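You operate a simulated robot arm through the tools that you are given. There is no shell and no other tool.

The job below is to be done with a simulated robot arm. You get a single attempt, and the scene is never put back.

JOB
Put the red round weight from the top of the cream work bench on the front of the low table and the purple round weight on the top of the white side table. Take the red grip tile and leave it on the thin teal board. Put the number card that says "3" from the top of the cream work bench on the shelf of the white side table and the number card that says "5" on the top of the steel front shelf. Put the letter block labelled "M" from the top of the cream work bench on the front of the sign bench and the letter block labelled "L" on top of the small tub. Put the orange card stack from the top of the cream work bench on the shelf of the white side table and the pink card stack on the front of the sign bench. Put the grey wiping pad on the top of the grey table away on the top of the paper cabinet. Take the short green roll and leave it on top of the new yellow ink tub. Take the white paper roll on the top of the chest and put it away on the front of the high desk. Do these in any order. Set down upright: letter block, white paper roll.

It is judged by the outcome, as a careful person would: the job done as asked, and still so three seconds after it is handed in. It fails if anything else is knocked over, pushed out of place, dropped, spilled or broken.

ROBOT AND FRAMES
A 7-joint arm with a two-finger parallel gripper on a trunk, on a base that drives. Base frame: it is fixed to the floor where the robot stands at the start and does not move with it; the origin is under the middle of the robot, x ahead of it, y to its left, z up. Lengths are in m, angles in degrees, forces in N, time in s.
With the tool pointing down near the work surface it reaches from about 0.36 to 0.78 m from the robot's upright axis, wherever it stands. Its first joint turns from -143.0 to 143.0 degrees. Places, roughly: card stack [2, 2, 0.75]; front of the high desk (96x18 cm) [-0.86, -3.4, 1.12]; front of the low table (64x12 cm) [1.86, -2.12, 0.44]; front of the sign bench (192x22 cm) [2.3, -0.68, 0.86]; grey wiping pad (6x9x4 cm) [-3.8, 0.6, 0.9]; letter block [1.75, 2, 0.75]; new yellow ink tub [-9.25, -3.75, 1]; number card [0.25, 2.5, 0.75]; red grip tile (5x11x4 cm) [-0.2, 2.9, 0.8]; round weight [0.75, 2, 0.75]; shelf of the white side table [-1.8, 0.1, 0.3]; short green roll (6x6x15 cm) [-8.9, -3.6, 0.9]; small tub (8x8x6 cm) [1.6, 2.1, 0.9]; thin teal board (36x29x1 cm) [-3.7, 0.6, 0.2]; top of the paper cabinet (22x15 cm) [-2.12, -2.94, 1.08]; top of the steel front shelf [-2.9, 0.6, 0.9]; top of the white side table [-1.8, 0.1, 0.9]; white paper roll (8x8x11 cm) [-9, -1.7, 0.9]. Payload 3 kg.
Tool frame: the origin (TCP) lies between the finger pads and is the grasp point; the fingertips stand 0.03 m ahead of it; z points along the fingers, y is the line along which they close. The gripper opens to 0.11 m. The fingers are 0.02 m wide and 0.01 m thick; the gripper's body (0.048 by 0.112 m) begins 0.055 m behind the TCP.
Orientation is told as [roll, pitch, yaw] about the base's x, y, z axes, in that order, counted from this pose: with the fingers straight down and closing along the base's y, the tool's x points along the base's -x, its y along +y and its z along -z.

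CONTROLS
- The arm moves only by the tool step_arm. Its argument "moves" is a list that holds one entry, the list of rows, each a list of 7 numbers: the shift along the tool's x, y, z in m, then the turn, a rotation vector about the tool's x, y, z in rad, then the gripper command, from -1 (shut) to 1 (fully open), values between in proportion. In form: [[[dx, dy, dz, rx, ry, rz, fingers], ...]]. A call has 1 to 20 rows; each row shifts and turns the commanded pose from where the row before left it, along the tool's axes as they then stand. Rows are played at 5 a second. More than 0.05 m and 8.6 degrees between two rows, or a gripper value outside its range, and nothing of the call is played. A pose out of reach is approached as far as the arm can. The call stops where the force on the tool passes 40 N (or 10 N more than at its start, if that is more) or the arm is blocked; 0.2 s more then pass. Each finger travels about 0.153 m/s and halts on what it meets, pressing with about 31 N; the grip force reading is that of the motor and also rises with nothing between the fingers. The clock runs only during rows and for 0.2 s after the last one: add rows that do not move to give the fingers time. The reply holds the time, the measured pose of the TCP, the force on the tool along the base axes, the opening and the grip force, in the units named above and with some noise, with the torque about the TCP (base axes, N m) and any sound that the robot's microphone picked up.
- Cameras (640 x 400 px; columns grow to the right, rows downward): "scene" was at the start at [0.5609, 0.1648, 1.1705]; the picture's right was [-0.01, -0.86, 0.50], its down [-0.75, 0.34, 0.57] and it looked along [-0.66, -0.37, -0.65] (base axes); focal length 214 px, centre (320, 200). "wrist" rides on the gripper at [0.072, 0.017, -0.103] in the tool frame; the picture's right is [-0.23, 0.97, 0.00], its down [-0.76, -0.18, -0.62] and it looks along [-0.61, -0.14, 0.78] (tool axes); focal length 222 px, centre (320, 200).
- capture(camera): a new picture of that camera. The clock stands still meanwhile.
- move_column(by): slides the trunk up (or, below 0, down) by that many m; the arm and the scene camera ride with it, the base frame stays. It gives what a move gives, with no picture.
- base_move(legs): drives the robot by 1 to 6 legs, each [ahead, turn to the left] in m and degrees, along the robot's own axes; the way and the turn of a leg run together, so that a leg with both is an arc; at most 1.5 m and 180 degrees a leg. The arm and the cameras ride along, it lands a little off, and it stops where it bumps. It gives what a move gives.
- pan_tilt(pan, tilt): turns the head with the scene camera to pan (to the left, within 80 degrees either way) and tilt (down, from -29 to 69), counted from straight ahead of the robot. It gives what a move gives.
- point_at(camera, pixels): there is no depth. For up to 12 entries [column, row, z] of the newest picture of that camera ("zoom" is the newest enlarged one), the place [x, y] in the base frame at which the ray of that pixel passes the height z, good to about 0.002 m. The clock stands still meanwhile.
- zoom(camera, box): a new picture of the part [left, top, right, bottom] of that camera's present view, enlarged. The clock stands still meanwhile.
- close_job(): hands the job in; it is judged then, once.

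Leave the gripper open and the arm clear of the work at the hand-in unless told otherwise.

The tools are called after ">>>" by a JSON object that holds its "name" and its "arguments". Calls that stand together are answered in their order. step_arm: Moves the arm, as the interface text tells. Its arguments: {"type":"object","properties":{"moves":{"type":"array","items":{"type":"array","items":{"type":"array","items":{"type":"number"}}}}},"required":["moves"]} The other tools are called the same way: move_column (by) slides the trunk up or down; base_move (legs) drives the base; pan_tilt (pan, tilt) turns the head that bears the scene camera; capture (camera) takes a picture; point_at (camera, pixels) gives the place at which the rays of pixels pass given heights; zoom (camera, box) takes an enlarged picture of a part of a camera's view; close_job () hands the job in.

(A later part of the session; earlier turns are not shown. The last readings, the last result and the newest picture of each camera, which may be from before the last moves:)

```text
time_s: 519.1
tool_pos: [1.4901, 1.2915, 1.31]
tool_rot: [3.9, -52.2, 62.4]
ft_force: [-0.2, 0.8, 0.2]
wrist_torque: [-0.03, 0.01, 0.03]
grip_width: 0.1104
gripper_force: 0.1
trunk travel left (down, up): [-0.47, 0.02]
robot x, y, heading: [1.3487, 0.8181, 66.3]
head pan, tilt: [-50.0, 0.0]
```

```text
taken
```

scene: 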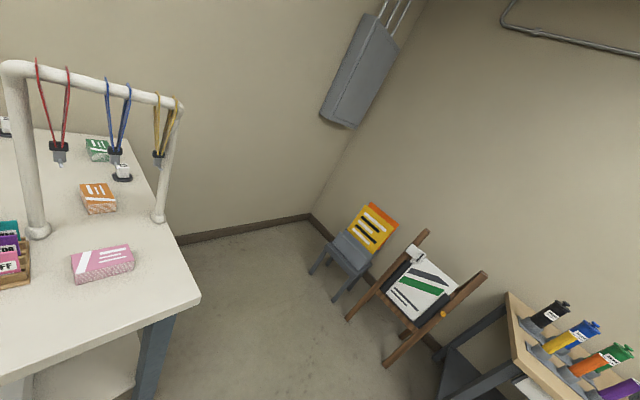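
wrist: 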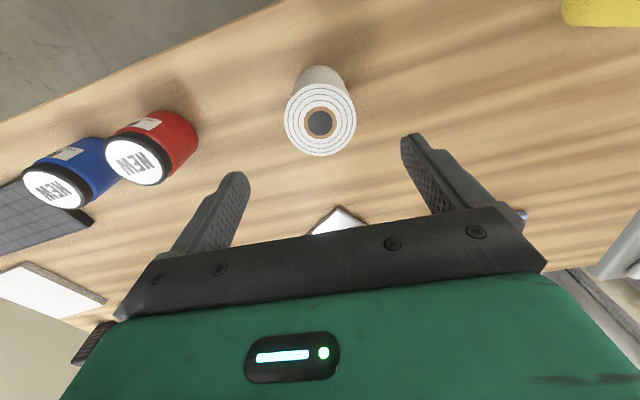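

The back wall is close behind M, so later I'll work from the right end at a slight angle. First, L onto the small tub from the front. I'll drive to about (1.36,1.29), squarely facing the bench and 0.38 m from its edge.

>>> {"name": "base_move", "arguments": {"legs": [[0, 22.5], [0.44, 0], [0, -20]]}}

>>> {"name": "pan_tilt", "arguments": {"pan": 0, "tilt": 10}}

>>> {"name": "capture", "arguments": {"camera": "scene"}}

```text
time_s: 522.7
tool_pos: [1.2955, 1.7005, 1.3123]
tool_rot: [3.7, -52.3, 85.8]
ft_force: [-0.2, -1.8, 0.9]
wrist_torque: [0.06, -0.04, -0.03]
grip_width: 0.1099
gripper_force: 0.1
trunk travel left (down, up): [-0.47, 0.02]
robot x, y, heading: [1.3456, 1.2103, 90.2]
head pan, tilt: [-50.0, 0.0]
stopped in leg 2: the robot was blocked; the commanded pose is now the measured one
```

```text
time_s: 523.9
tool_pos: [1.2951, 1.7015, 1.311]
tool_rot: [3.9, -52.3, 85.8]
ft_force: [-0.4, 0.1, 0.9]
wrist_torque: [0.03, 0.01, 0.01]
grip_width: 0.1098
gripper_force: 0.1
trunk travel left (down, up): [-0.47, 0.02]
robot x, y, heading: [1.3452, 1.2117, 89.8]
head pan, tilt: [0.0, 10.0]
```

```text
taken
```

scene: 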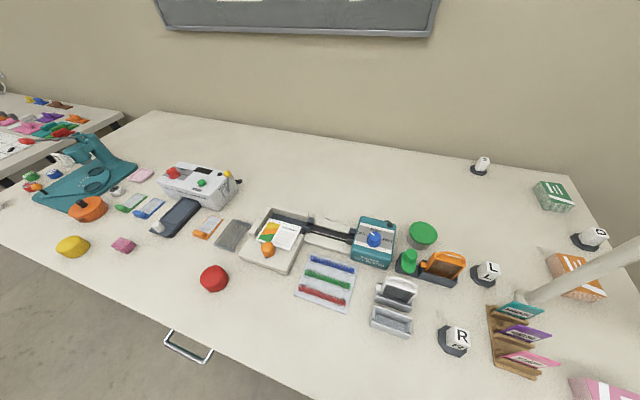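

The robot stopped 0.456 m from the bench edge. The red weight, tub, L and the rest are clearly visible. I'll turn to face the bench squarely and then see whether it can go a bit closer.

>>> {"name": "base_move", "arguments": {"legs": [[0, -21]]}}

```text
time_s: 525.1
tool_pos: [1.4152, 1.7008, 1.3134]
tool_rot: [4.3, -52.3, 71.1]
ft_force: [0.2, -0.2, 0.3]
wrist_torque: [-0.02, 0.05, 0.04]
grip_width: 0.1102
gripper_force: 0.0
trunk travel left (down, up): [-0.47, 0.02]
robot x, y, heading: [1.3377, 1.2176, 76.2]
head pan, tilt: [0.0, 10.0]
stopped in leg 1: the robot was blocked; the commanded pose is now the measured one
```

Blocked again at 76°. I'll bring the tool vertical and look down at the base to see what it touches.

>>> {"name": "step_arm", "arguments": {"moves": [[[0, 0, 0, 0, 0.14, 0, 1], [0, 0, 0, 0, 0.14, 0, 1], [0, 0, 0, 0, 0.14, 0, 1], [0, 0, 0, 0, 0.14, 0, 1], [0, 0, 0, 0, 0.14, 0, 1], [0, 0, 0, 0, 0.14, 0, 1], [0, 0, 0, 0, 0.07, 0, 1], [0, 0, 0, 0, 0, 0, 1]]]}}

>>> {"name": "pan_tilt", "arguments": {"pan": 0, "tilt": 30}}

>>> {"name": "capture", "arguments": {"camera": "scene"}}

>>> {"name": "capture", "arguments": {"camera": "wrist"}}

```text
time_s: 527.0
tool_pos: [1.4135, 1.701, 1.3112]
tool_rot: [2.5, -0.1, 74.6]
ft_force: [-0.2, 0.9, 0.2]
wrist_torque: [-0.02, -0.01, 0.01]
grip_width: 0.1104
gripper_force: 0.1
trunk travel left (down, up): [-0.47, 0.02]
robot x, y, heading: [1.3405, 1.2129, 76.5]
head pan, tilt: [0.0, 10.0]
```

```text
time_s: 527.8
tool_pos: [1.4142, 1.7004, 1.3124]
tool_rot: [2.5, -0.2, 74.6]
ft_force: [0.4, 0.1, -0.7]
wrist_torque: [0.0, 0.02, -0.01]
grip_width: 0.1097
gripper_force: 0.1
trunk travel left (down, up): [-0.47, 0.02]
robot x, y, heading: [1.3409, 1.2182, 76.6]
head pan, tilt: [0.0, 30.0]
```

```text
taken
```

scene: 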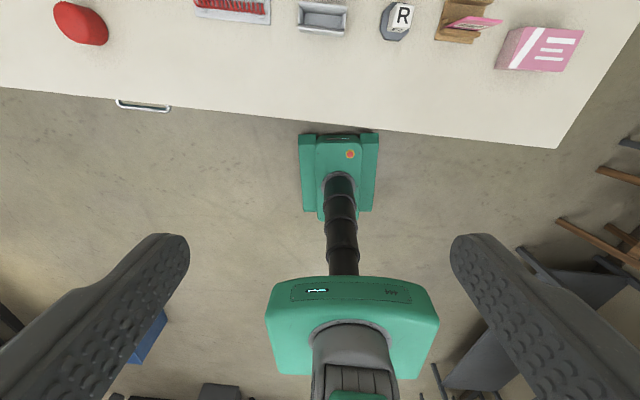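

```text
taken
```

wrist: 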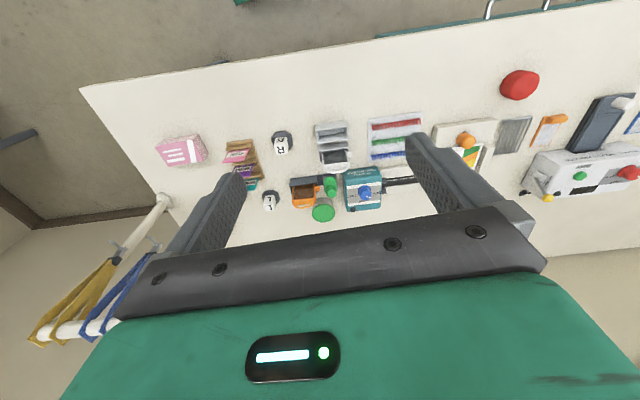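

>>> {"name": "point_at", "arguments": {"camera": "scene", "pixels": [[300, 136, 0.2], [379, 135, 0.2], [340, 134, 0.25], [300, 136, 0.1], [379, 135, 0.1], [305, 212, 0.2], [372, 211, 0.2], [340, 122, 0.838], [556, 148, 0.838], [0, 87, 0.838]]}}

>>> {"name": "zoom", "arguments": {"camera": "scene", "box": [260, 100, 420, 230]}}

```text
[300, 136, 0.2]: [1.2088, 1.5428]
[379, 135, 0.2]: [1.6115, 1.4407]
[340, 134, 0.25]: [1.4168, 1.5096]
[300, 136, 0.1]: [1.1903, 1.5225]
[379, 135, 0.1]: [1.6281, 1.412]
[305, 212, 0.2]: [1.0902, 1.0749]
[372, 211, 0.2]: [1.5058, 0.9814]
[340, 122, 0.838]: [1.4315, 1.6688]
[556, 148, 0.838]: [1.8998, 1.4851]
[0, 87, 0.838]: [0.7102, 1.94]
```

```text
3.08 times, centred on (340, 165) of scene
```

zoom: 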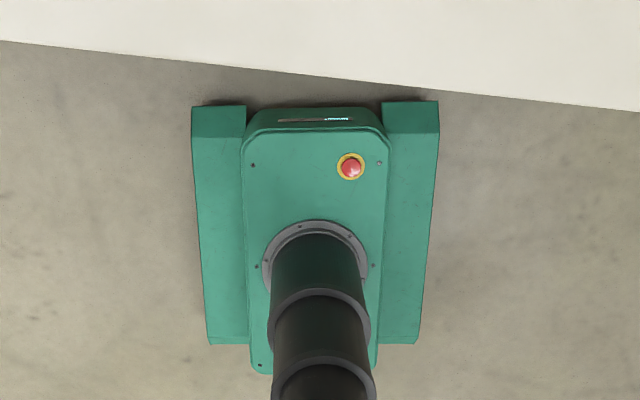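

The base's front corner is still about 0.15 m short of the bench edge, and nothing visible touches it. I'll try the remaining turn again with the tool now vertical.

>>> {"name": "base_move", "arguments": {"legs": [[0, -7]]}}

```text
time_s: 528.8
tool_pos: [1.4724, 1.6884, 1.313]
tool_rot: [2.6, -0.1, 67.7]
ft_force: [0.5, 0.6, -0.8]
wrist_torque: [-0.02, -0.02, -0.02]
grip_width: 0.1102
gripper_force: 0.2
trunk travel left (down, up): [-0.47, 0.02]
robot x, y, heading: [1.3369, 1.2158, 69.7]
head pan, tilt: [0.0, 30.0]
```

It turned fine. I'll move forward 0.08 m (leaving about 9 cm in front of the base) and then look at L and the tub from above.

>>> {"name": "base_move", "arguments": {"legs": [[0.08, 0]]}}

>>> {"name": "step_arm", "arguments": {"moves": [[[-0.04, 0, 0.03, 0, 0, 0, 1], [-0.04, 0, 0.03, 0, 0, 0, 1], [-0.02, 0, 0.02, 0, 0, 0, 1], [0, 0, 0, -0.04, 0, 0, 1], [0, 0, 0, 0, 0, 0, 1]]]}}

>>> {"name": "pan_tilt", "arguments": {"pan": 0, "tilt": -10}}

>>> {"name": "capture", "arguments": {"camera": "scene"}}

```text
time_s: 529.8
tool_pos: [1.5005, 1.765, 1.3117]
tool_rot: [2.5, -0.1, 67.9]
ft_force: [-0.4, 0.6, 0.4]
wrist_torque: [-0.03, -0.03, 0.02]
grip_width: 0.1097
gripper_force: 0.0
trunk travel left (down, up): [-0.47, 0.02]
robot x, y, heading: [1.3696, 1.2896, 69.4]
head pan, tilt: [0.0, 30.0]
```

```text
time_s: 531.0
tool_pos: [1.5325, 1.8585, 1.233]
tool_rot: [4.8, -0.2, 67.9]
ft_force: [-0.3, 0.4, -0.7]
wrist_torque: [-0.04, -0.04, 0.0]
grip_width: 0.1098
gripper_force: 0.1
trunk travel left (down, up): [-0.47, 0.02]
robot x, y, heading: [1.364, 1.2899, 69.6]
head pan, tilt: [0.0, 30.0]
```

```text
time_s: 532.1
tool_pos: [1.5323, 1.8585, 1.2344]
tool_rot: [4.8, -0.1, 67.9]
ft_force: [-0.1, 0.4, 0.2]
wrist_torque: [-0.02, 0.02, -0.01]
grip_width: 0.11
gripper_force: 0.1
trunk travel left (down, up): [-0.47, 0.02]
robot x, y, heading: [1.3646, 1.2906, 69.7]
head pan, tilt: [0.0, -10.0]
```

```text
taken
```

scene: 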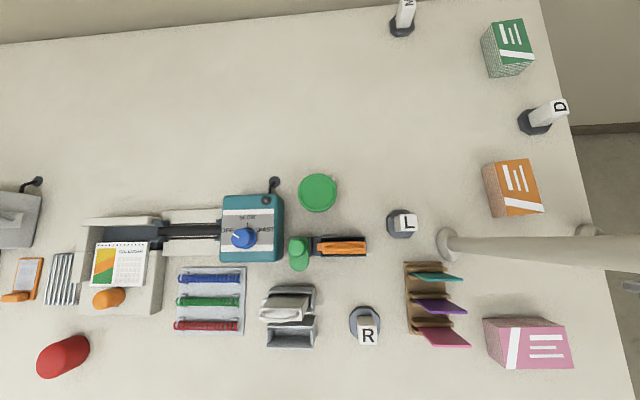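

A fine top view: L at (402,223), the green tub lid at (317,192). My small roll correction went the wrong way (roll 4.8°), so I'll undo it and re-measure.

>>> {"name": "step_arm", "arguments": {"moves": [[[0, 0, 0, 0.084, 0, 0, 1], [0, 0, 0, 0, 0, 0, 1]]]}}

>>> {"name": "capture", "arguments": {"camera": "scene"}}

>>> {"name": "zoom", "arguments": {"camera": "scene", "box": [280, 150, 460, 270]}}

```text
time_s: 532.7
tool_pos: [1.5321, 1.8593, 1.2344]
tool_rot: [0.0, -0.2, 67.9]
ft_force: [0.8, -0.1, 0.0]
wrist_torque: [0.04, 0.03, 0.0]
grip_width: 0.11
gripper_force: 0.2
trunk travel left (down, up): [-0.47, 0.02]
robot x, y, heading: [1.3659, 1.2921, 69.8]
head pan, tilt: [0.0, -10.0]
```

```text
taken
```

scene: 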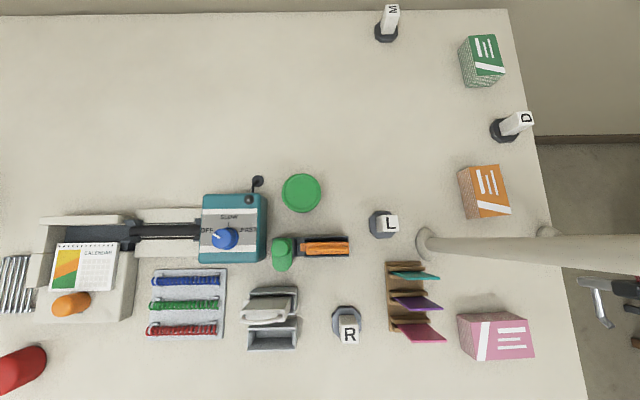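

```text
3.33 times, centred on (370, 210) of scene
```

zoom: 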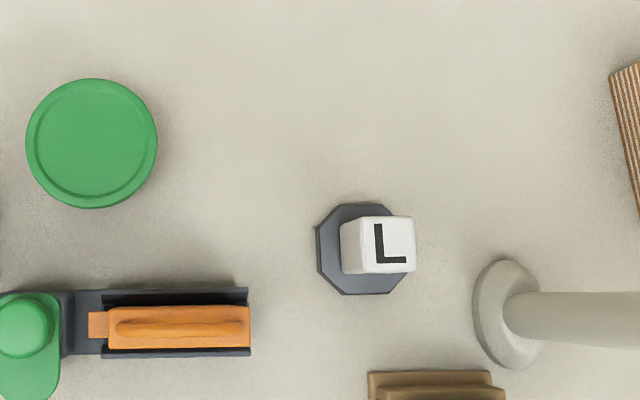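

L's top face centre is at image (391,223) and its octagonal foot centre at (382.6,225). The tub lid centre is at (301.5,193).

>>> {"name": "point_at", "arguments": {"camera": "scene", "pixels": [[382.6, 225, 0.85], [391, 223.2, 0.89], [391, 223.2, 0.9], [391, 223.2, 0.91], [391, 223.2, 0.92], [301.5, 193, 0.898], [301.5, 193, 0.91], [282, 193, 0.898], [321, 193, 0.898], [422, 245, 0.85]]}}

>>> {"name": "capture", "arguments": {"camera": "wrist"}}

```text
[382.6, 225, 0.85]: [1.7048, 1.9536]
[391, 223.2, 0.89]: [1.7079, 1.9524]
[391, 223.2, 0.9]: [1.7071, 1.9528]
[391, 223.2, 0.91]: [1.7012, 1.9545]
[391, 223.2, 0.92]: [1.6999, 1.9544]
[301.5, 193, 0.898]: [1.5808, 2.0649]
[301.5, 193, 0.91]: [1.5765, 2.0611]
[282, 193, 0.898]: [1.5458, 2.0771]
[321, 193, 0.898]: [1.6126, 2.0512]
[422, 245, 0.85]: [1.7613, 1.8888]
```

```text
taken
```

wrist: 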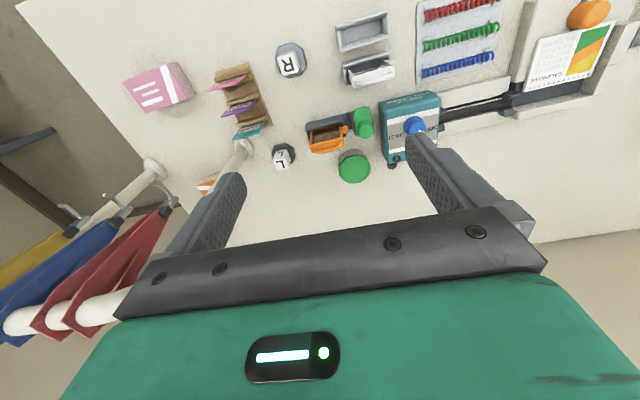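

L's centre is (1.705,1.9535) with its top at about 0.905 and 4 cm square sides in line with my tool. The lid centre is (1.580,2.064) at z ≈ 0.898. The stand's left post is 7.6 cm to the right and 4 cm nearer, so I'll keep the tool vertical and aligned. I'll move forward, then right over L, with the gripper half open, and look.

>>> {"name": "step_arm", "arguments": {"moves": [[[-0.038, 0, 0, 0, 0, 0, 0.27], [-0.038, 0, 0, 0, 0, 0, 0.27], [-0.038, 0, 0, 0, 0, 0, 0.27], [-0.0384, 0, 0, 0, 0, 0, 0.27], [0, -0.042, 0, 0, 0, 0, 0.27], [0, -0.042, 0, 0, 0, 0, 0.27], [0, -0.041, 0, 0, 0, 0, 0.27], [0, 0, 0.045, 0, 0, 0, 0.27], [0, 0, 0.045, 0, 0, 0, 0.27], [0, 0, 0.045, 0, 0, 0, 0.27], [0, 0, 0.04, 0, 0, 0, 0.27], [0, 0, 0, 0, 0, 0, 0.27]]]}}

>>> {"name": "pan_tilt", "arguments": {"pan": 0, "tilt": 40}}

>>> {"name": "capture", "arguments": {"camera": "scene"}}

>>> {"name": "capture", "arguments": {"camera": "wrist"}}

```text
time_s: 535.3
tool_pos: [1.7091, 1.9529, 1.0608]
tool_rot: [0.0, -0.1, 67.9]
ft_force: [0.6, 0.7, -0.1]
wrist_torque: [0.01, 0.0, 0.03]
grip_width: 0.07
gripper_force: 0.1
trunk travel left (down, up): [-0.47, 0.02]
robot x, y, heading: [1.3638, 1.2906, 69.8]
head pan, tilt: [0.0, -10.0]
```

```text
time_s: 536.5
tool_pos: [1.7084, 1.9522, 1.0596]
tool_rot: [-0.1, -0.1, 68.0]
ft_force: [-0.3, -0.5, 0.2]
wrist_torque: [0.04, 0.01, 0.05]
grip_width: 0.0698
gripper_force: 0.1
trunk travel left (down, up): [-0.47, 0.02]
robot x, y, heading: [1.3664, 1.2893, 69.7]
head pan, tilt: [0.0, 40.0]
```

```text
taken
```

scene: 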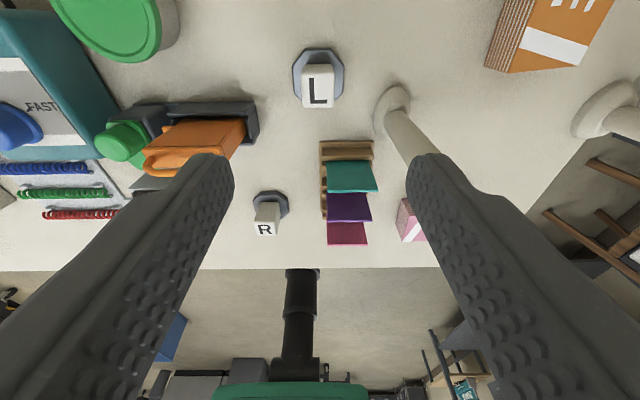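

```text
taken
```

wrist: 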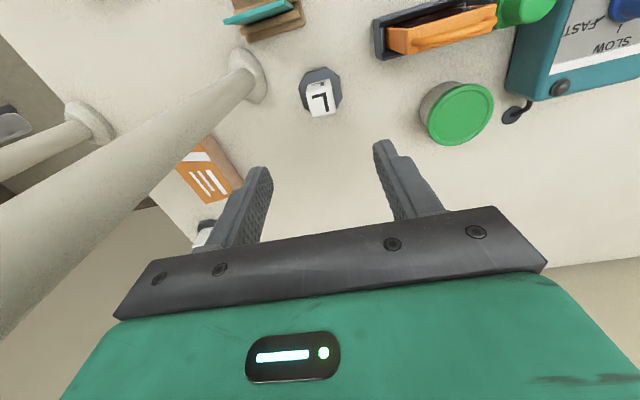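

L is centred between the fingers. The orange dispenser (left) and the post (right) are both clear. I'll check L's exact offset.

>>> {"name": "point_at", "arguments": {"camera": "scene", "pixels": [[318, 86, 0.905], [318, 72, 0.853], [301, 85, 0.905], [335, 85, 0.905], [256, 112, 0.9], [256, 132, 0.9], [245, 125, 0.93], [390, 105, 0.845]]}}

>>> {"name": "zoom", "arguments": {"camera": "scene", "box": [240, 30, 420, 150]}}

```text
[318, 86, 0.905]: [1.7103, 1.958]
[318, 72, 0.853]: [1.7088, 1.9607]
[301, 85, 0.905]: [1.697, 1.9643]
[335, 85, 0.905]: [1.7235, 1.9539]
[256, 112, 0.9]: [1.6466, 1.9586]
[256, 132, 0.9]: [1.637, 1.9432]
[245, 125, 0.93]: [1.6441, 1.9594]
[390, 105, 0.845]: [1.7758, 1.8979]
```

```text
3.33 times, centred on (330, 90) of scene
```

zoom: 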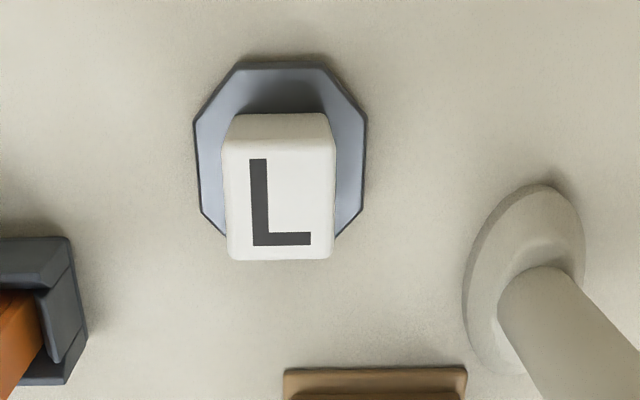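

Aligned within 3 mm. I'll descend to TCP z ≈ 0.89, with the tips just above L's foot.

>>> {"name": "step_arm", "arguments": {"moves": [[[-0.002, 0, 0.04, 0, 0, 0, 0.27], [0, 0, 0.04, 0, 0, 0, 0.27], [0, 0, 0.04, 0, 0, 0, 0.27], [0, 0, 0.03, 0, 0, 0, 0.27], [0, 0, 0.018, 0, 0, 0, 0.27], [0, 0, 0, 0, 0, 0, 0.27]]]}}

>>> {"name": "capture", "arguments": {"camera": "scene"}}

>>> {"name": "capture", "arguments": {"camera": "wrist"}}

```text
time_s: 537.9
tool_pos: [1.7083, 1.9538, 0.8916]
tool_rot: [-0.1, -0.1, 67.8]
ft_force: [0.0, 0.2, 0.9]
wrist_torque: [-0.01, -0.01, 0.05]
grip_width: 0.07
gripper_force: 0.1
trunk travel left (down, up): [-0.47, 0.02]
robot x, y, heading: [1.3678, 1.2928, 69.8]
head pan, tilt: [0.0, 40.0]
```

```text
taken
```

scene: 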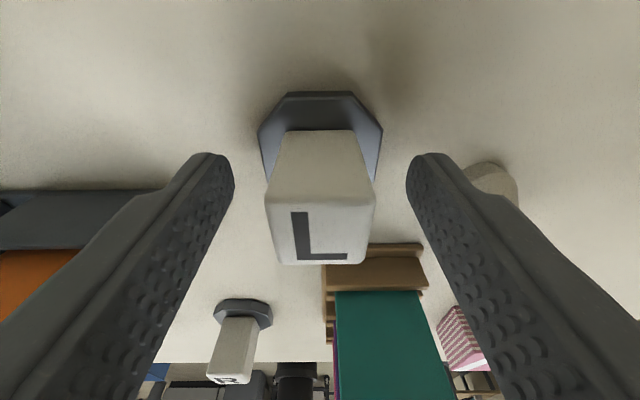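

```text
taken
```

wrist: 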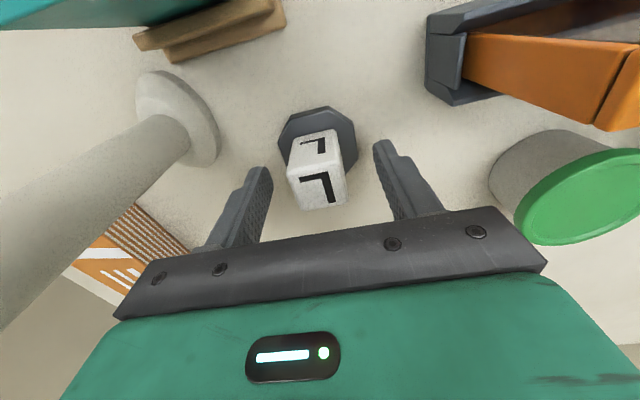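

Fingers straddle the white block just above its foot. I'll close gently.

>>> {"name": "step_arm", "arguments": {"moves": [[[0, 0, 0, 0, 0, 0, -0.1], [0, 0, 0, 0, 0, 0, -0.4], [0, 0, 0, 0, 0, 0, -1], [0, 0, 0, 0, 0, 0, -1]]]}}

>>> {"name": "capture", "arguments": {"camera": "scene"}}

```text
time_s: 538.9
tool_pos: [1.7081, 1.9546, 0.8925]
tool_rot: [0.1, -0.2, 67.9]
ft_force: [0.1, -1.0, -0.2]
wrist_torque: [0.07, -0.06, 0.03]
grip_width: 0.0298
gripper_force: 31.2
trunk travel left (down, up): [-0.47, 0.02]
robot x, y, heading: [1.3657, 1.2905, 69.9]
head pan, tilt: [0.0, 40.0]
```

```text
taken
```

scene: 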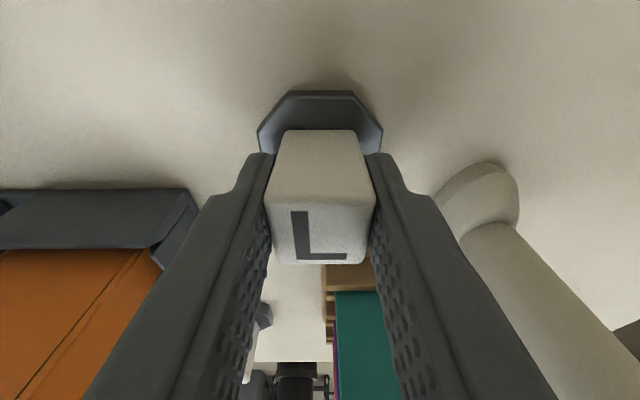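

It's gripped at 0.03. I'll lift 0.12 m, then move over the lid.

>>> {"name": "step_arm", "arguments": {"moves": [[[0, 0, -0.01, 0, 0, 0, -1], [0, 0, -0.03, 0, 0, 0, -1], [0, 0, -0.04, 0, 0, 0, -1], [0, 0, -0.04, 0, 0, 0, -1], [-0.0133, 0.04, 0, 0, 0, 0, -1], [-0.0133, 0.04, 0, 0, 0, 0, -1], [-0.0133, 0.04, 0, 0, 0, 0, -1], [-0.0133, 0.04, 0, 0, 0, 0, -1], [0, 0, 0, 0, 0, 0, -1]]]}}

>>> {"name": "capture", "arguments": {"camera": "scene"}}

>>> {"name": "capture", "arguments": {"camera": "wrist"}}

```text
time_s: 540.9
tool_pos: [1.5781, 2.0659, 1.0106]
tool_rot: [-0.1, -0.1, 67.8]
ft_force: [0.2, -0.2, -5.0]
wrist_torque: [-0.02, 0.01, 0.01]
grip_width: 0.0299
gripper_force: 31.3
trunk travel left (down, up): [-0.47, 0.02]
robot x, y, heading: [1.3651, 1.2902, 69.5]
head pan, tilt: [0.0, 40.0]
```

```text
taken
```

scene: 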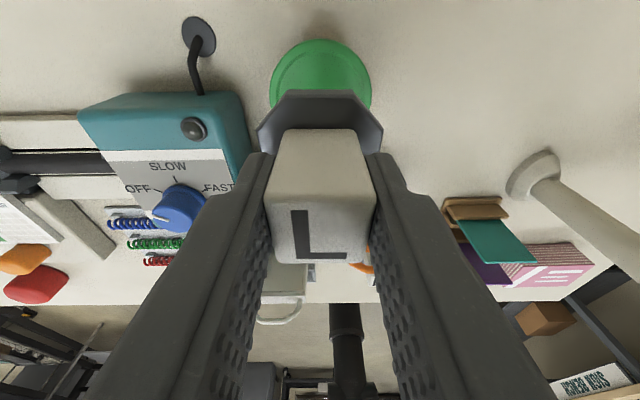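

```text
taken
```

wrist: 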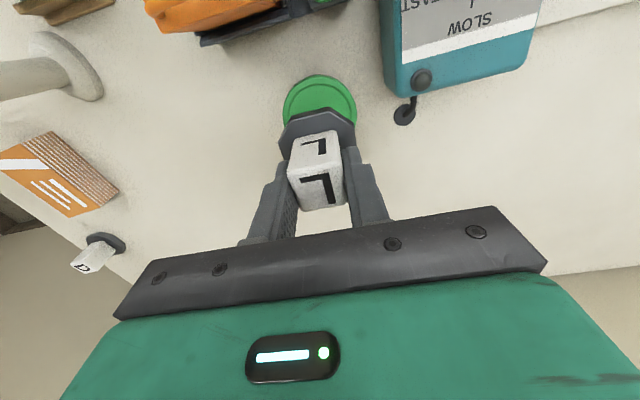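

L is over the lid horizontally. I'll check the lid's centre from here.

>>> {"name": "point_at", "arguments": {"camera": "scene", "pixels": [[320, 40, 0.898], [270, 84, 0.898], [372, 84, 0.898], [321, 84, 0.898]]}}

>>> {"name": "point_at", "arguments": {"camera": "wrist", "pixels": [[283, 105, 0.898], [357, 105, 0.898], [320, 75, 0.898]]}}

```text
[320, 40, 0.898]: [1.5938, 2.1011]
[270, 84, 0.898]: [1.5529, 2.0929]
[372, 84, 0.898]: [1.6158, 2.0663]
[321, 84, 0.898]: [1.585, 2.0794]
```

```text
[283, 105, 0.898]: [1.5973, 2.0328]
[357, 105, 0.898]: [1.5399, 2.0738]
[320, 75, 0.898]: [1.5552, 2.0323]
```

The lid centre averages to (1.576,2.066), so L is right over it. I'll lower to about 0.962, then in 2–3 mm steps.

>>> {"name": "step_arm", "arguments": {"moves": [[[0, 0, 0.02, 0, 0, 0, -1], [0, 0, 0.018, 0, 0, 0, -1], [0, 0, 0.01, 0, 0, 0, -1], [0, 0, 0, 0, 0, 0, -1]]]}}

>>> {"name": "step_arm", "arguments": {"moves": [[[0, 0, 0.003, 0, 0, 0, -1], [0, 0, 0.002, 0, 0, 0, -1], [0, 0, 0, 0, 0, 0, -1]]]}}

```text
time_s: 541.9
tool_pos: [1.5791, 2.066, 0.9611]
tool_rot: [0.1, -0.1, 67.9]
ft_force: [0.4, -0.7, -3.8]
wrist_torque: [0.03, -0.02, 0.01]
grip_width: 0.03
gripper_force: 30.8
trunk travel left (down, up): [-0.47, 0.02]
robot x, y, heading: [1.3632, 1.2912, 69.5]
head pan, tilt: [0.0, 40.0]
```

```text
time_s: 542.7
tool_pos: [1.579, 2.0659, 0.9565]
tool_rot: [0.0, -0.1, 67.8]
ft_force: [-1.0, 0.2, -3.7]
wrist_torque: [0.02, 0.01, 0.02]
grip_width: 0.0297
gripper_force: 30.7
trunk travel left (down, up): [-0.47, 0.02]
robot x, y, heading: [1.3621, 1.2949, 70.0]
head pan, tilt: [0.0, 40.0]
```

>>> {"name": "step_arm", "arguments": {"moves": [[[0, 0, 0.002, 0, 0, 0, -1], [0, 0, 0, 0, 0, 0, -1]]]}}

```text
time_s: 543.3
tool_pos: [1.5808, 2.0658, 0.9537]
tool_rot: [-0.1, -0.1, 68.0]
ft_force: [0.0, 0.1, -3.8]
wrist_torque: [-0.02, 0.02, -0.02]
grip_width: 0.0298
gripper_force: 31.2
trunk travel left (down, up): [-0.47, 0.02]
robot x, y, heading: [1.3651, 1.2877, 69.6]
head pan, tilt: [0.0, 40.0]
```

>>> {"name": "step_arm", "arguments": {"moves": [[[0, 0, 0.002, 0, 0, 0, -1], [0, 0, 0, 0, 0, 0, -1]]]}}

```text
time_s: 543.9
tool_pos: [1.5805, 2.0644, 0.9515]
tool_rot: [-0.1, -0.1, 68.0]
ft_force: [-0.2, 0.7, -4.0]
wrist_torque: [0.04, 0.0, -0.06]
grip_width: 0.0297
gripper_force: 31.2
trunk travel left (down, up): [-0.47, 0.02]
robot x, y, heading: [1.3672, 1.2906, 69.8]
head pan, tilt: [0.0, 40.0]
```

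>>> {"name": "step_arm", "arguments": {"moves": [[[0, 0, 0.002, 0, 0, 0, -1], [0, 0, 0, 0, 0, 0, -1]]]}}

```text
time_s: 544.5
tool_pos: [1.5796, 2.0648, 0.9492]
tool_rot: [0.0, -0.1, 68.0]
ft_force: [0.1, -0.5, -4.5]
wrist_torque: [0.01, 0.0, 0.01]
grip_width: 0.0295
gripper_force: 31.3
trunk travel left (down, up): [-0.47, 0.02]
robot x, y, heading: [1.3604, 1.2914, 69.7]
head pan, tilt: [0.0, 40.0]
```

>>> {"name": "step_arm", "arguments": {"moves": [[[0, 0, 0.003, 0, 0, 0, -1], [0, 0, 0, 0, 0, 0, -1]]]}}

>>> {"name": "capture", "arguments": {"camera": "scene"}}

```text
time_s: 545.1
tool_pos: [1.5797, 2.0642, 0.9484]
tool_rot: [0.0, -0.1, 67.9]
ft_force: [-0.1, -0.3, -3.2]
wrist_torque: [0.01, -0.03, -0.01]
grip_width: 0.0296
gripper_force: 31.2
trunk travel left (down, up): [-0.47, 0.02]
robot x, y, heading: [1.3628, 1.2922, 69.6]
head pan, tilt: [0.0, 40.0]
```

```text
taken
```

scene: 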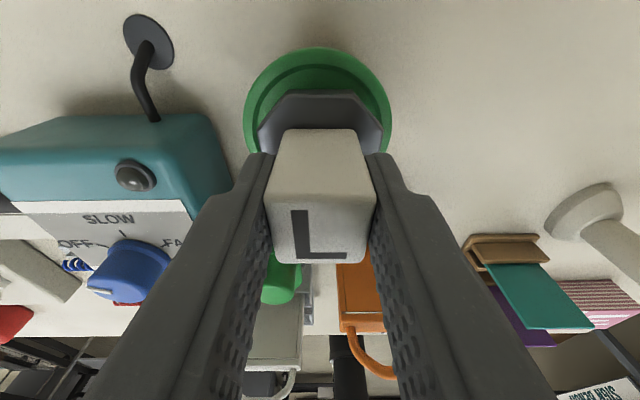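

The foot is centred within the lid's rim and just beginning to touch. One more small step.

>>> {"name": "step_arm", "arguments": {"moves": [[[0, 0, 0.0015, 0, 0, 0, -1], [0, 0, 0, 0, 0, 0, -1]]]}}

```text
time_s: 545.7
tool_pos: [1.5802, 2.0637, 0.9456]
tool_rot: [0.0, 0.0, 67.9]
ft_force: [0.6, 0.1, -4.2]
wrist_torque: [0.01, 0.01, 0.0]
grip_width: 0.0296
gripper_force: 30.7
trunk travel left (down, up): [-0.47, 0.02]
robot x, y, heading: [1.3653, 1.2932, 69.8]
head pan, tilt: [0.0, 40.0]
```

>>> {"name": "step_arm", "arguments": {"moves": [[[0, 0, 0.002, 0, 0, 0, -1], [0, 0, 0, 0, 0, 0, -1]]]}}

```text
time_s: 546.3
tool_pos: [1.5802, 2.0648, 0.9448]
tool_rot: [-0.1, -0.2, 67.9]
ft_force: [0.4, 1.0, -3.9]
wrist_torque: [-0.03, 0.02, 0.01]
grip_width: 0.0295
gripper_force: 30.4
trunk travel left (down, up): [-0.47, 0.02]
robot x, y, heading: [1.3643, 1.2896, 69.6]
head pan, tilt: [0.0, 40.0]
```

>>> {"name": "step_arm", "arguments": {"moves": [[[0, 0, 0.002, 0, 0, 0, -1], [0, 0, 0, 0, 0, 0, -1]]]}}

```text
time_s: 546.9
tool_pos: [1.5814, 2.0645, 0.9422]
tool_rot: [-0.1, -0.1, 67.9]
ft_force: [0.0, 0.4, -4.0]
wrist_torque: [-0.02, 0.01, -0.01]
grip_width: 0.0299
gripper_force: 30.8
trunk travel left (down, up): [-0.47, 0.02]
robot x, y, heading: [1.3633, 1.2908, 69.8]
head pan, tilt: [0.0, 40.0]
```

>>> {"name": "step_arm", "arguments": {"moves": [[[0, 0, 0.002, 0, 0, 0, -1], [0, 0, 0, 0, 0, 0, -1]]]}}

>>> {"name": "zoom", "arguments": {"camera": "scene", "box": [220, 30, 420, 155]}}

```text
time_s: 547.5
tool_pos: [1.5793, 2.0631, 0.9426]
tool_rot: [0.0, -0.2, 67.8]
ft_force: [0.9, 2.7, 6.6]
wrist_torque: [0.15, -0.01, -0.02]
grip_width: 0.0299
gripper_force: 30.3
trunk travel left (down, up): [-0.47, 0.02]
robot x, y, heading: [1.3658, 1.2918, 69.7]
head pan, tilt: [0.0, 40.0]
```

```text
3.20 times, centred on (320, 92) of scene
```

zoom: 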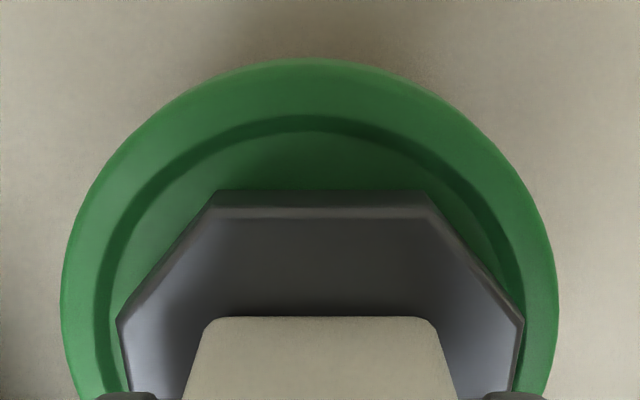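

Contact at about 10 N, with the foot sitting inside the lid's ring. I'll verify the centring numerically before releasing.

>>> {"name": "point_at", "arguments": {"camera": "scene", "pixels": [[320, 91, 0.903], [316.5, 48, 0.892], [239, 124, 0.892], [394, 124, 0.892], [316.5, 66, 0.892], [256.6, 129, 0.9], [383.5, 129, 0.9]]}}

```text
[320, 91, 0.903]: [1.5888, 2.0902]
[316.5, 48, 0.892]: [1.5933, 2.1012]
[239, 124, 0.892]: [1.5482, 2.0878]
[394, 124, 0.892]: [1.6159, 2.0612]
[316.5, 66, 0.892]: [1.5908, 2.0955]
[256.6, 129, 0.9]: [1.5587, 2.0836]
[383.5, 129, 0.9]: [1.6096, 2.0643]
```

The lid's far edge minus its 4 cm radius gives a centre of (1.578,2.064), the same as the TCP. It's centred, so I'll ease up 1 mm, open, and rise.

>>> {"name": "step_arm", "arguments": {"moves": [[[0, 0, -0.001, 0, 0, 0, -1], [0, 0, 0, 0, 0, 0, -0.2], [0, 0, 0, 0, 0, 0, 0.1], [0, 0, 0, 0, 0, 0, 0.2], [0, 0, -0.02, 0, 0, 0, 0.2], [0, 0, -0.04, 0, 0, 0, 0.2], [0, 0, -0.045, 0, 0, 0, 0.2], [0, 0, -0.045, 0, 0, 0, 0.2], [0, 0, -0.045, 0, 0, 0, 0.2], [0, 0, 0, 0, 0, 0, 0.2]]]}}

>>> {"name": "capture", "arguments": {"camera": "scene"}}

>>> {"name": "capture", "arguments": {"camera": "wrist"}}

```text
time_s: 549.7
tool_pos: [1.5764, 2.0507, 1.1224]
tool_rot: [0.0, -0.3, 67.9]
ft_force: [0.1, 0.1, 0.1]
wrist_torque: [0.01, -0.03, 0.02]
grip_width: 0.0659
gripper_force: 0.2
out of reach, approached as far as the arm can: row 8, 9
trunk travel left (down, up): [-0.47, 0.02]
robot x, y, heading: [1.3636, 1.2915, 69.7]
head pan, tilt: [0.0, 40.0]
```

```text
taken
```

scene: 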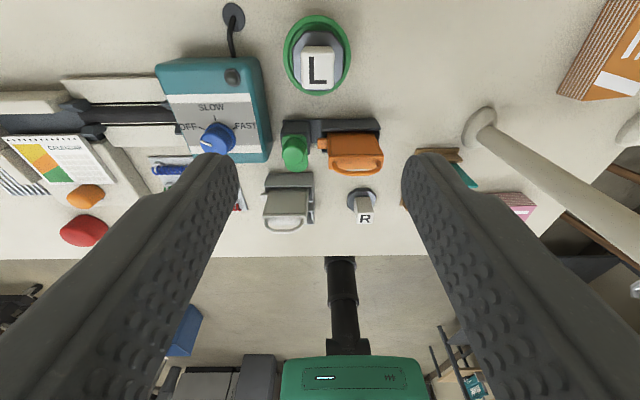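

```text
taken
```

wrist: 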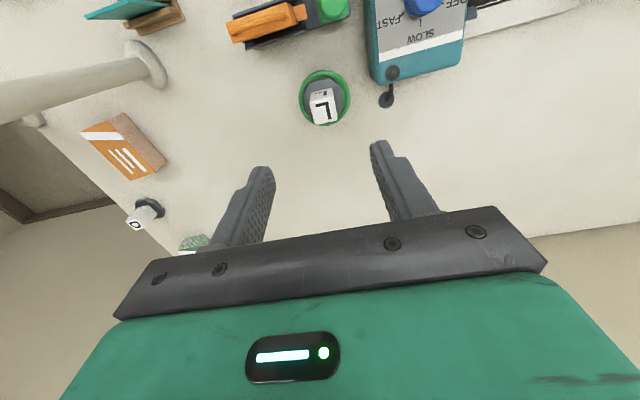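

L sits upright on the small tub's lid, done. Next is the pink card stack, which is within reach from here. I'll pull back and look down at it.

>>> {"name": "step_arm", "arguments": {"moves": [[[0.045, 0, -0.01, 0, 0, 0, 1], [0.045, 0, -0.01, 0, 0, 0, 1], [0.045, 0, -0.01, 0, 0, 0, 1], [0.045, 0, -0.01, 0, 0, 0, 1], [0.045, 0, -0.01, 0, 0, 0, 1], [0.03, -0.03, 0, 0, 0, 0, 1], [0.03, -0.03, 0, 0, 0, 0, 1], [0, -0.04, 0, 0, 0, 0, 1], [0, 0, 0, 0, 0, 0, 1]]]}}

>>> {"name": "pan_tilt", "arguments": {"pan": 0, "tilt": 0}}

>>> {"name": "capture", "arguments": {"camera": "scene"}}

```text
time_s: 551.7
tool_pos: [1.5628, 1.7476, 1.1761]
tool_rot: [0.0, -0.1, 67.9]
ft_force: [-0.2, -0.2, 0.2]
wrist_torque: [0.01, -0.02, 0.0]
grip_width: 0.1098
gripper_force: 0.0
trunk travel left (down, up): [-0.47, 0.02]
robot x, y, heading: [1.3642, 1.2925, 69.4]
head pan, tilt: [0.0, 40.0]
```

```text
time_s: 552.7
tool_pos: [1.5613, 1.7476, 1.1758]
tool_rot: [0.0, -0.2, 68.0]
ft_force: [0.1, 0.4, 0.9]
wrist_torque: [-0.01, -0.03, 0.0]
grip_width: 0.11
gripper_force: 0.1
trunk travel left (down, up): [-0.47, 0.02]
robot x, y, heading: [1.3693, 1.2901, 69.6]
head pan, tilt: [0.0, 0.0]
```

```text
taken
```

scene: 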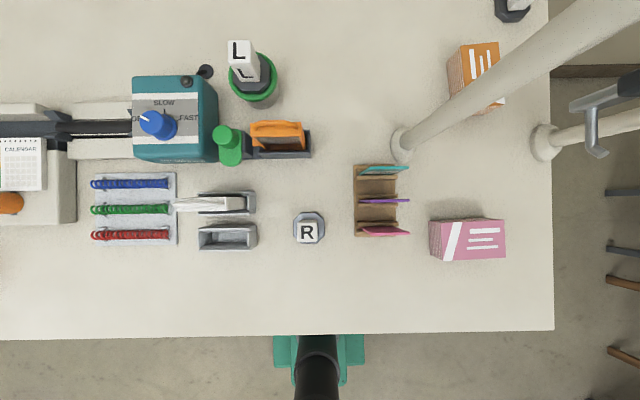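

The pink stack is at (470,240). I'll zoom in and measure its corners.

>>> {"name": "zoom", "arguments": {"camera": "scene", "box": [400, 190, 540, 290]}}

>>> {"name": "point_at", "arguments": {"camera": "scene", "pixels": [[429, 221, 0.838], [429, 257, 0.838], [443, 220, 0.875], [505, 219, 0.875], [506, 258, 0.875], [442, 261, 0.875]]}}

```text
4.00 times, centred on (470, 240) of scene
```

zoom: 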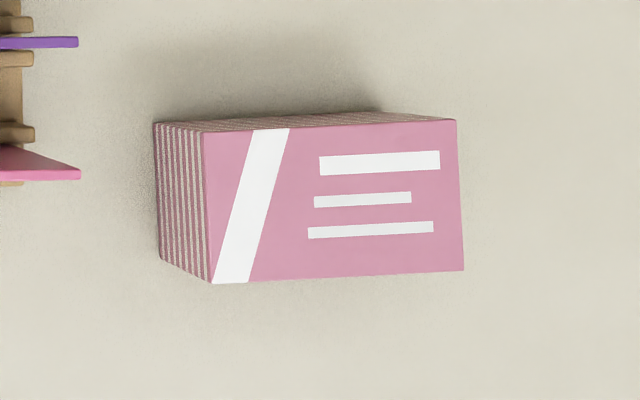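

```text
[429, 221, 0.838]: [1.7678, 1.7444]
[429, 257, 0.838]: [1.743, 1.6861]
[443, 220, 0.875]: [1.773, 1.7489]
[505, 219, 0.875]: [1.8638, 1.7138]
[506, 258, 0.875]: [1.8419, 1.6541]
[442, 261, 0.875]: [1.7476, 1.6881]
```

The pink stack is 10×6×3.7 cm, its long side along the bench, with its centre at (1.8055,1.700). I need the fingers to close front-to-back, so I'll rotate the tool to yaw -21° and move over it.

>>> {"name": "step_arm", "arguments": {"moves": [[[0, 0, 0, 0, 0, 0.14, 0.8], [0, 0, 0, 0, 0, 0.14, 0.8], [0, 0, 0, 0, 0, 0.14, 0.8], [0, 0, 0, 0, 0, 0.14, 0.8], [0, 0, 0, 0, 0, 0.14, 0.8], [0, 0, 0, 0, 0, 0.14, 0.8], [0, 0, 0, 0, 0, 0.14, 0.8], [0, 0, 0, 0, 0, 0.14, 0.8], [0, 0, 0, 0, 0, 0.14, 0.8], [0, 0, 0, 0, 0, 0.14, 0.8], [0, 0, 0, 0, 0, 0.125, 0.8], [0, 0, 0, 0, 0, 0, 0.8]]]}}

```text
time_s: 555.3
tool_pos: [1.5629, 1.7511, 1.1756]
tool_rot: [0.2, -0.1, -19.5]
ft_force: [-0.1, 0.7, -0.5]
wrist_torque: [-0.02, 0.05, -0.03]
grip_width: 0.0991
gripper_force: 0.2
trunk travel left (down, up): [-0.47, 0.02]
robot x, y, heading: [1.3612, 1.2904, 70.1]
head pan, tilt: [0.0, 0.0]
```

>>> {"name": "step_arm", "arguments": {"moves": [[[-0.041, 0.0055, 0, 0, 0, 0, 0.8], [-0.041, 0.0055, 0, 0, 0, 0, 0.8], [-0.041, 0.0055, 0, 0, 0, 0, 0.8], [-0.041, 0.0055, 0, 0, 0, 0, 0.8], [-0.041, 0.0055, 0, 0, 0, 0, 0.8], [-0.0407, 0.0053, 0, 0, 0, 0, 0.8], [0, 0, 0.045, 0, 0, 0, 0.8], [0, 0, 0.045, 0, 0, 0, 0.8], [0, 0, 0.045, 0, 0, 0, 0.8], [0, 0, 0.04, 0, 0, 0, 0.8], [0, 0, 0, 0, 0, 0, 0.8]]]}}

>>> {"name": "pan_tilt", "arguments": {"pan": 0, "tilt": 35}}

>>> {"name": "capture", "arguments": {"camera": "scene"}}

>>> {"name": "capture", "arguments": {"camera": "wrist"}}

```text
time_s: 557.7
tool_pos: [1.8029, 1.7, 0.9981]
tool_rot: [0.2, 0.0, -19.5]
ft_force: [0.4, 0.0, -0.9]
wrist_torque: [-0.03, -0.02, 0.03]
grip_width: 0.099
gripper_force: 0.0
trunk travel left (down, up): [-0.47, 0.02]
robot x, y, heading: [1.3655, 1.2929, 70.1]
head pan, tilt: [0.0, 0.0]
```

```text
time_s: 558.8
tool_pos: [1.8035, 1.6994, 0.999]
tool_rot: [0.2, 0.0, -19.5]
ft_force: [0.0, 0.7, 0.1]
wrist_torque: [0.01, 0.01, 0.02]
grip_width: 0.0987
gripper_force: 0.1
trunk travel left (down, up): [-0.47, 0.02]
robot x, y, heading: [1.3621, 1.2903, 69.7]
head pan, tilt: [0.0, 35.0]
```

```text
taken
```

scene: 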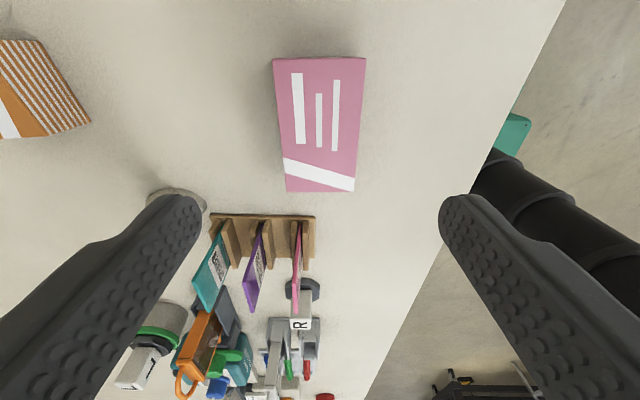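

```text
taken
```

wrist: 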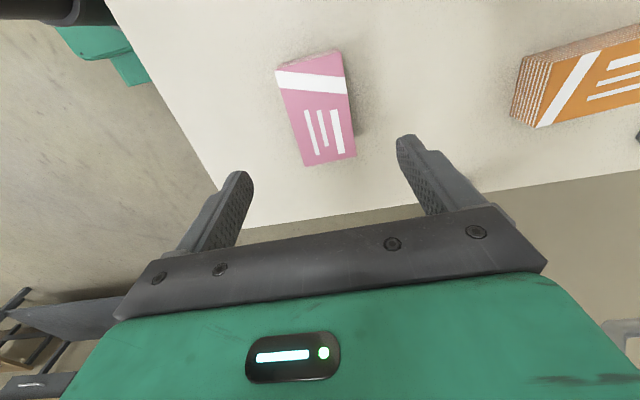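

The stack is between the fingers with clear space. I'll descend to TCP z ≈ 0.875 in stages.

>>> {"name": "step_arm", "arguments": {"moves": [[[0, 0, 0.045, 0, 0, 0, 0.8], [0, 0, 0.04, 0, 0, 0, 0.8], [0, 0, 0.025, 0, 0, 0, 0.8], [0, 0, 0.013, 0, 0, 0, 0.8], [0, 0, 0, 0, 0, 0, 0.8]]]}}

>>> {"name": "capture", "arguments": {"camera": "scene"}}

>>> {"name": "capture", "arguments": {"camera": "wrist"}}

```text
time_s: 560.0
tool_pos: [1.806, 1.6977, 0.8758]
tool_rot: [0.2, -0.1, -19.6]
ft_force: [-0.3, 0.0, 0.4]
wrist_torque: [-0.01, 0.04, 0.02]
grip_width: 0.0989
gripper_force: 0.0
trunk travel left (down, up): [-0.47, 0.02]
robot x, y, heading: [1.3647, 1.2879, 70.1]
head pan, tilt: [0.0, 35.0]
```

```text
taken
```

scene: 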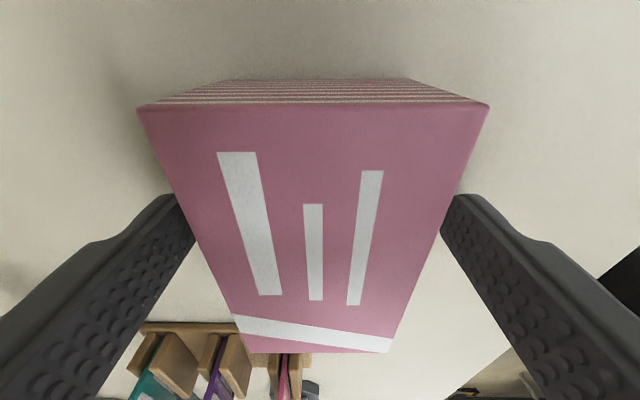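

```text
taken
```

wrist: 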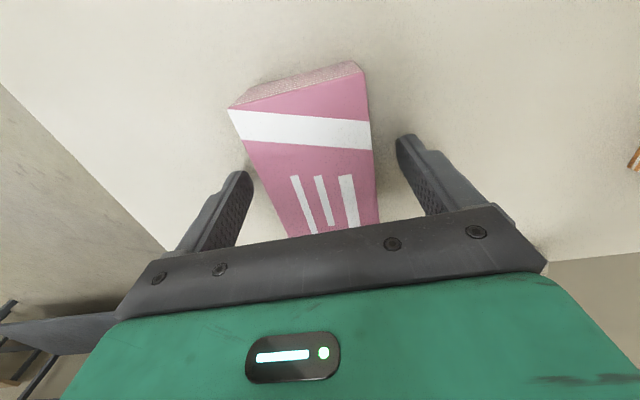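

Good alignment. I'll close gently on the stack and then lift.

>>> {"name": "step_arm", "arguments": {"moves": [[[0, 0, 0, 0, 0, 0, 0.3], [0, 0, 0, 0, 0, 0, 0], [0, 0, 0, 0, 0, 0, -1], [0, 0, 0, 0, 0, 0, -1]]]}}

>>> {"name": "step_arm", "arguments": {"moves": [[[0, 0, -0.01, 0, 0, 0, -1], [0, 0, -0.03, 0, 0, 0, -1], [0, 0, -0.04, 0, 0, 0, -1], [0, 0, -0.045, 0, 0, 0, -1], [0, 0, -0.045, 0, 0, 0, -1], [0, 0, -0.045, 0, 0, 0, -1], [0, 0, 0, 0, 0, 0, -1]]]}}

>>> {"name": "capture", "arguments": {"camera": "wrist"}}

```text
time_s: 561.0
tool_pos: [1.8057, 1.6987, 0.8764]
tool_rot: [0.0, 0.0, -19.5]
ft_force: [0.6, 0.5, 0.4]
wrist_torque: [-0.04, -0.03, 0.04]
grip_width: 0.0595
gripper_force: 31.1
trunk travel left (down, up): [-0.47, 0.02]
robot x, y, heading: [1.3675, 1.2876, 69.7]
head pan, tilt: [0.0, 35.0]
```

```text
time_s: 562.5
tool_pos: [1.8066, 1.6972, 1.0942]
tool_rot: [0.0, 0.0, -19.5]
ft_force: [0.4, -0.6, -1.3]
wrist_torque: [0.0, 0.03, 0.0]
grip_width: 0.0597
gripper_force: 30.8
trunk travel left (down, up): [-0.47, 0.02]
robot x, y, heading: [1.3658, 1.2947, 69.6]
head pan, tilt: [0.0, 35.0]
```

```text
taken
```

wrist: 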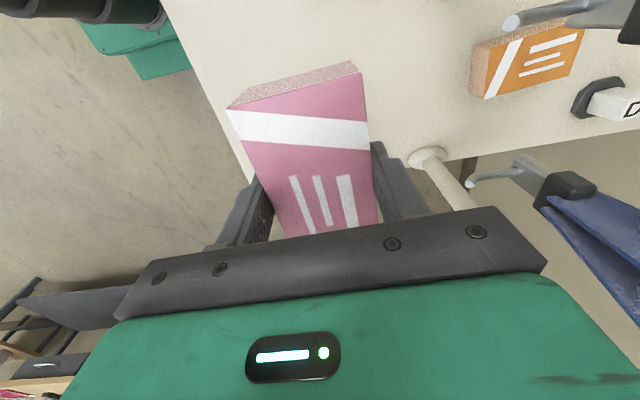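

The pink stack is held (0.06). I'll draw the arm back from the lanyard stand, back off from the bench, and head for the sign bench.

>>> {"name": "step_arm", "arguments": {"moves": [[[0, -0.045, 0, 0, 0, 0, -1], [0, -0.045, 0, 0, 0, 0, -1], [0, -0.045, 0, 0, 0, 0, -1], [0.03, -0.03, -0.01, 0, 0, 0, -1], [0.04, 0, -0.02, 0, 0, 0, -1], [0.04, 0, -0.02, 0, 0, 0, -1], [0.04, 0, -0.02, 0, 0, 0, -1], [0, 0, 0, 0, 0, 0, -1]]]}}

>>> {"name": "base_move", "arguments": {"legs": [[-0.5, 0]]}}

>>> {"name": "base_move", "arguments": {"legs": [[0, -65], [0, -65]]}}

```text
time_s: 564.4
tool_pos: [1.6087, 1.5943, 1.159]
tool_rot: [0.2, 0.0, -19.5]
ft_force: [-0.8, 0.7, -1.2]
wrist_torque: [0.01, -0.05, 0.0]
grip_width: 0.0597
gripper_force: 31.4
trunk travel left (down, up): [-0.47, 0.02]
robot x, y, heading: [1.3644, 1.2935, 69.6]
head pan, tilt: [0.0, 35.0]
```

```text
time_s: 567.3
tool_pos: [1.4313, 1.1126, 1.1581]
tool_rot: [0.1, 0.1, -19.7]
ft_force: [-0.7, -0.5, -2.4]
wrist_torque: [0.02, -0.02, 0.02]
grip_width: 0.0596
gripper_force: 30.8
trunk travel left (down, up): [-0.47, 0.02]
robot x, y, heading: [1.1862, 0.8148, 69.8]
head pan, tilt: [0.0, 35.0]
```

```text
time_s: 572.6
tool_pos: [1.3904, 0.4853, 1.1587]
tool_rot: [0.0, 0.2, -128.7]
ft_force: [-1.1, -1.7, -2.0]
wrist_torque: [0.03, -0.04, -0.04]
grip_width: 0.0597
gripper_force: 30.8
trunk travel left (down, up): [-0.47, 0.02]
robot x, y, heading: [1.2185, 0.8647, -39.3]
head pan, tilt: [0.0, 35.0]
stopped in leg 2: the robot was blocked; the commanded pose is now the measured one
```

The turn stalled again after about 110°, so it seems best to turn in smaller separate calls. I'll continue: turn right 26°, drive 1.25 m, then turn left to face the sign bench.

>>> {"name": "base_move", "arguments": {"legs": [[0, -26], [1.2, 0]]}}

>>> {"name": "base_move", "arguments": {"legs": [[0, 44]]}}

>>> {"name": "pan_tilt", "arguments": {"pan": 75, "tilt": -10}}

>>> {"name": "capture", "arguments": {"camera": "scene"}}

```text
time_s: 579.9
tool_pos: [1.7355, -0.5989, 1.1588]
tool_rot: [0.0, 0.0, -152.0]
ft_force: [0.6, 0.0, -1.9]
wrist_torque: [-0.03, 0.02, 0.01]
grip_width: 0.0596
gripper_force: 30.9
trunk travel left (down, up): [-0.47, 0.02]
robot x, y, heading: [1.7344, -0.1845, -62.9]
head pan, tilt: [0.0, 35.0]
```

```text
time_s: 582.4
tool_pos: [2.0253, -0.4774, 1.1588]
tool_rot: [0.1, 0.0, -107.6]
ft_force: [-0.5, 0.9, -1.4]
wrist_torque: [-0.02, -0.01, 0.0]
grip_width: 0.0596
gripper_force: 30.7
trunk travel left (down, up): [-0.47, 0.02]
robot x, y, heading: [1.7208, -0.2072, -18.9]
head pan, tilt: [0.0, 35.0]
```

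```text
time_s: 583.9
tool_pos: [2.0233, -0.4765, 1.1601]
tool_rot: [0.1, 0.1, -107.7]
ft_force: [0.4, 0.4, -0.9]
wrist_torque: [-0.03, 0.03, 0.01]
grip_width: 0.0596
gripper_force: 31.0
trunk travel left (down, up): [-0.47, 0.02]
robot x, y, heading: [1.7268, -0.209, -18.8]
head pan, tilt: [75.0, -10.0]
```

```text
taken
```

scene: 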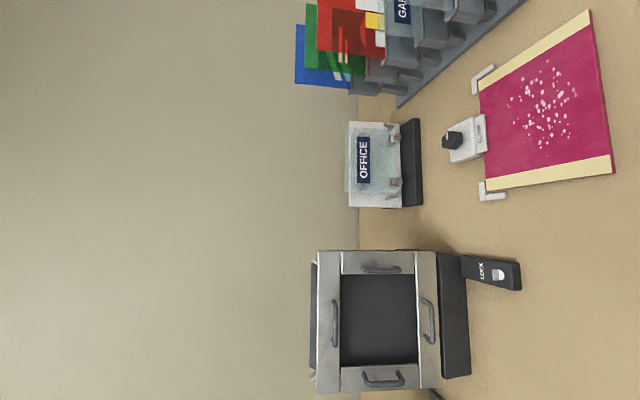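

The view is rotated but shows the sign bench top: a pink screen print, a LOCK device and signs, with free wood at the near edge. I'll look straight down from the hand to see the front strip.

>>> {"name": "pan_tilt", "arguments": {"pan": 30, "tilt": 0}}

>>> {"name": "capture", "arguments": {"camera": "scene"}}

>>> {"name": "capture", "arguments": {"camera": "wrist"}}

```text
time_s: 585.0
tool_pos: [2.0248, -0.4777, 1.1607]
tool_rot: [0.1, 0.1, -107.7]
ft_force: [-0.4, 0.7, -1.6]
wrist_torque: [0.03, -0.01, -0.01]
grip_width: 0.0598
gripper_force: 30.6
trunk travel left (down, up): [-0.47, 0.02]
robot x, y, heading: [1.721, -0.2084, -18.7]
head pan, tilt: [30.0, 0.0]
```

```text
taken
```

scene: 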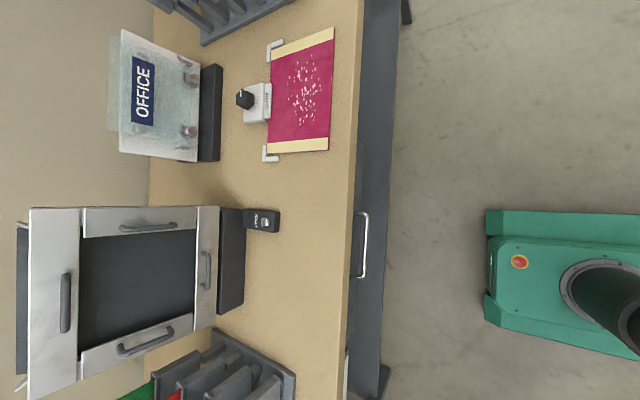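

```text
taken
```

wrist: 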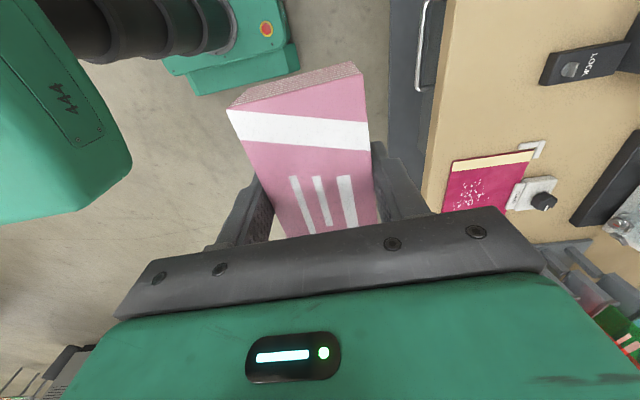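

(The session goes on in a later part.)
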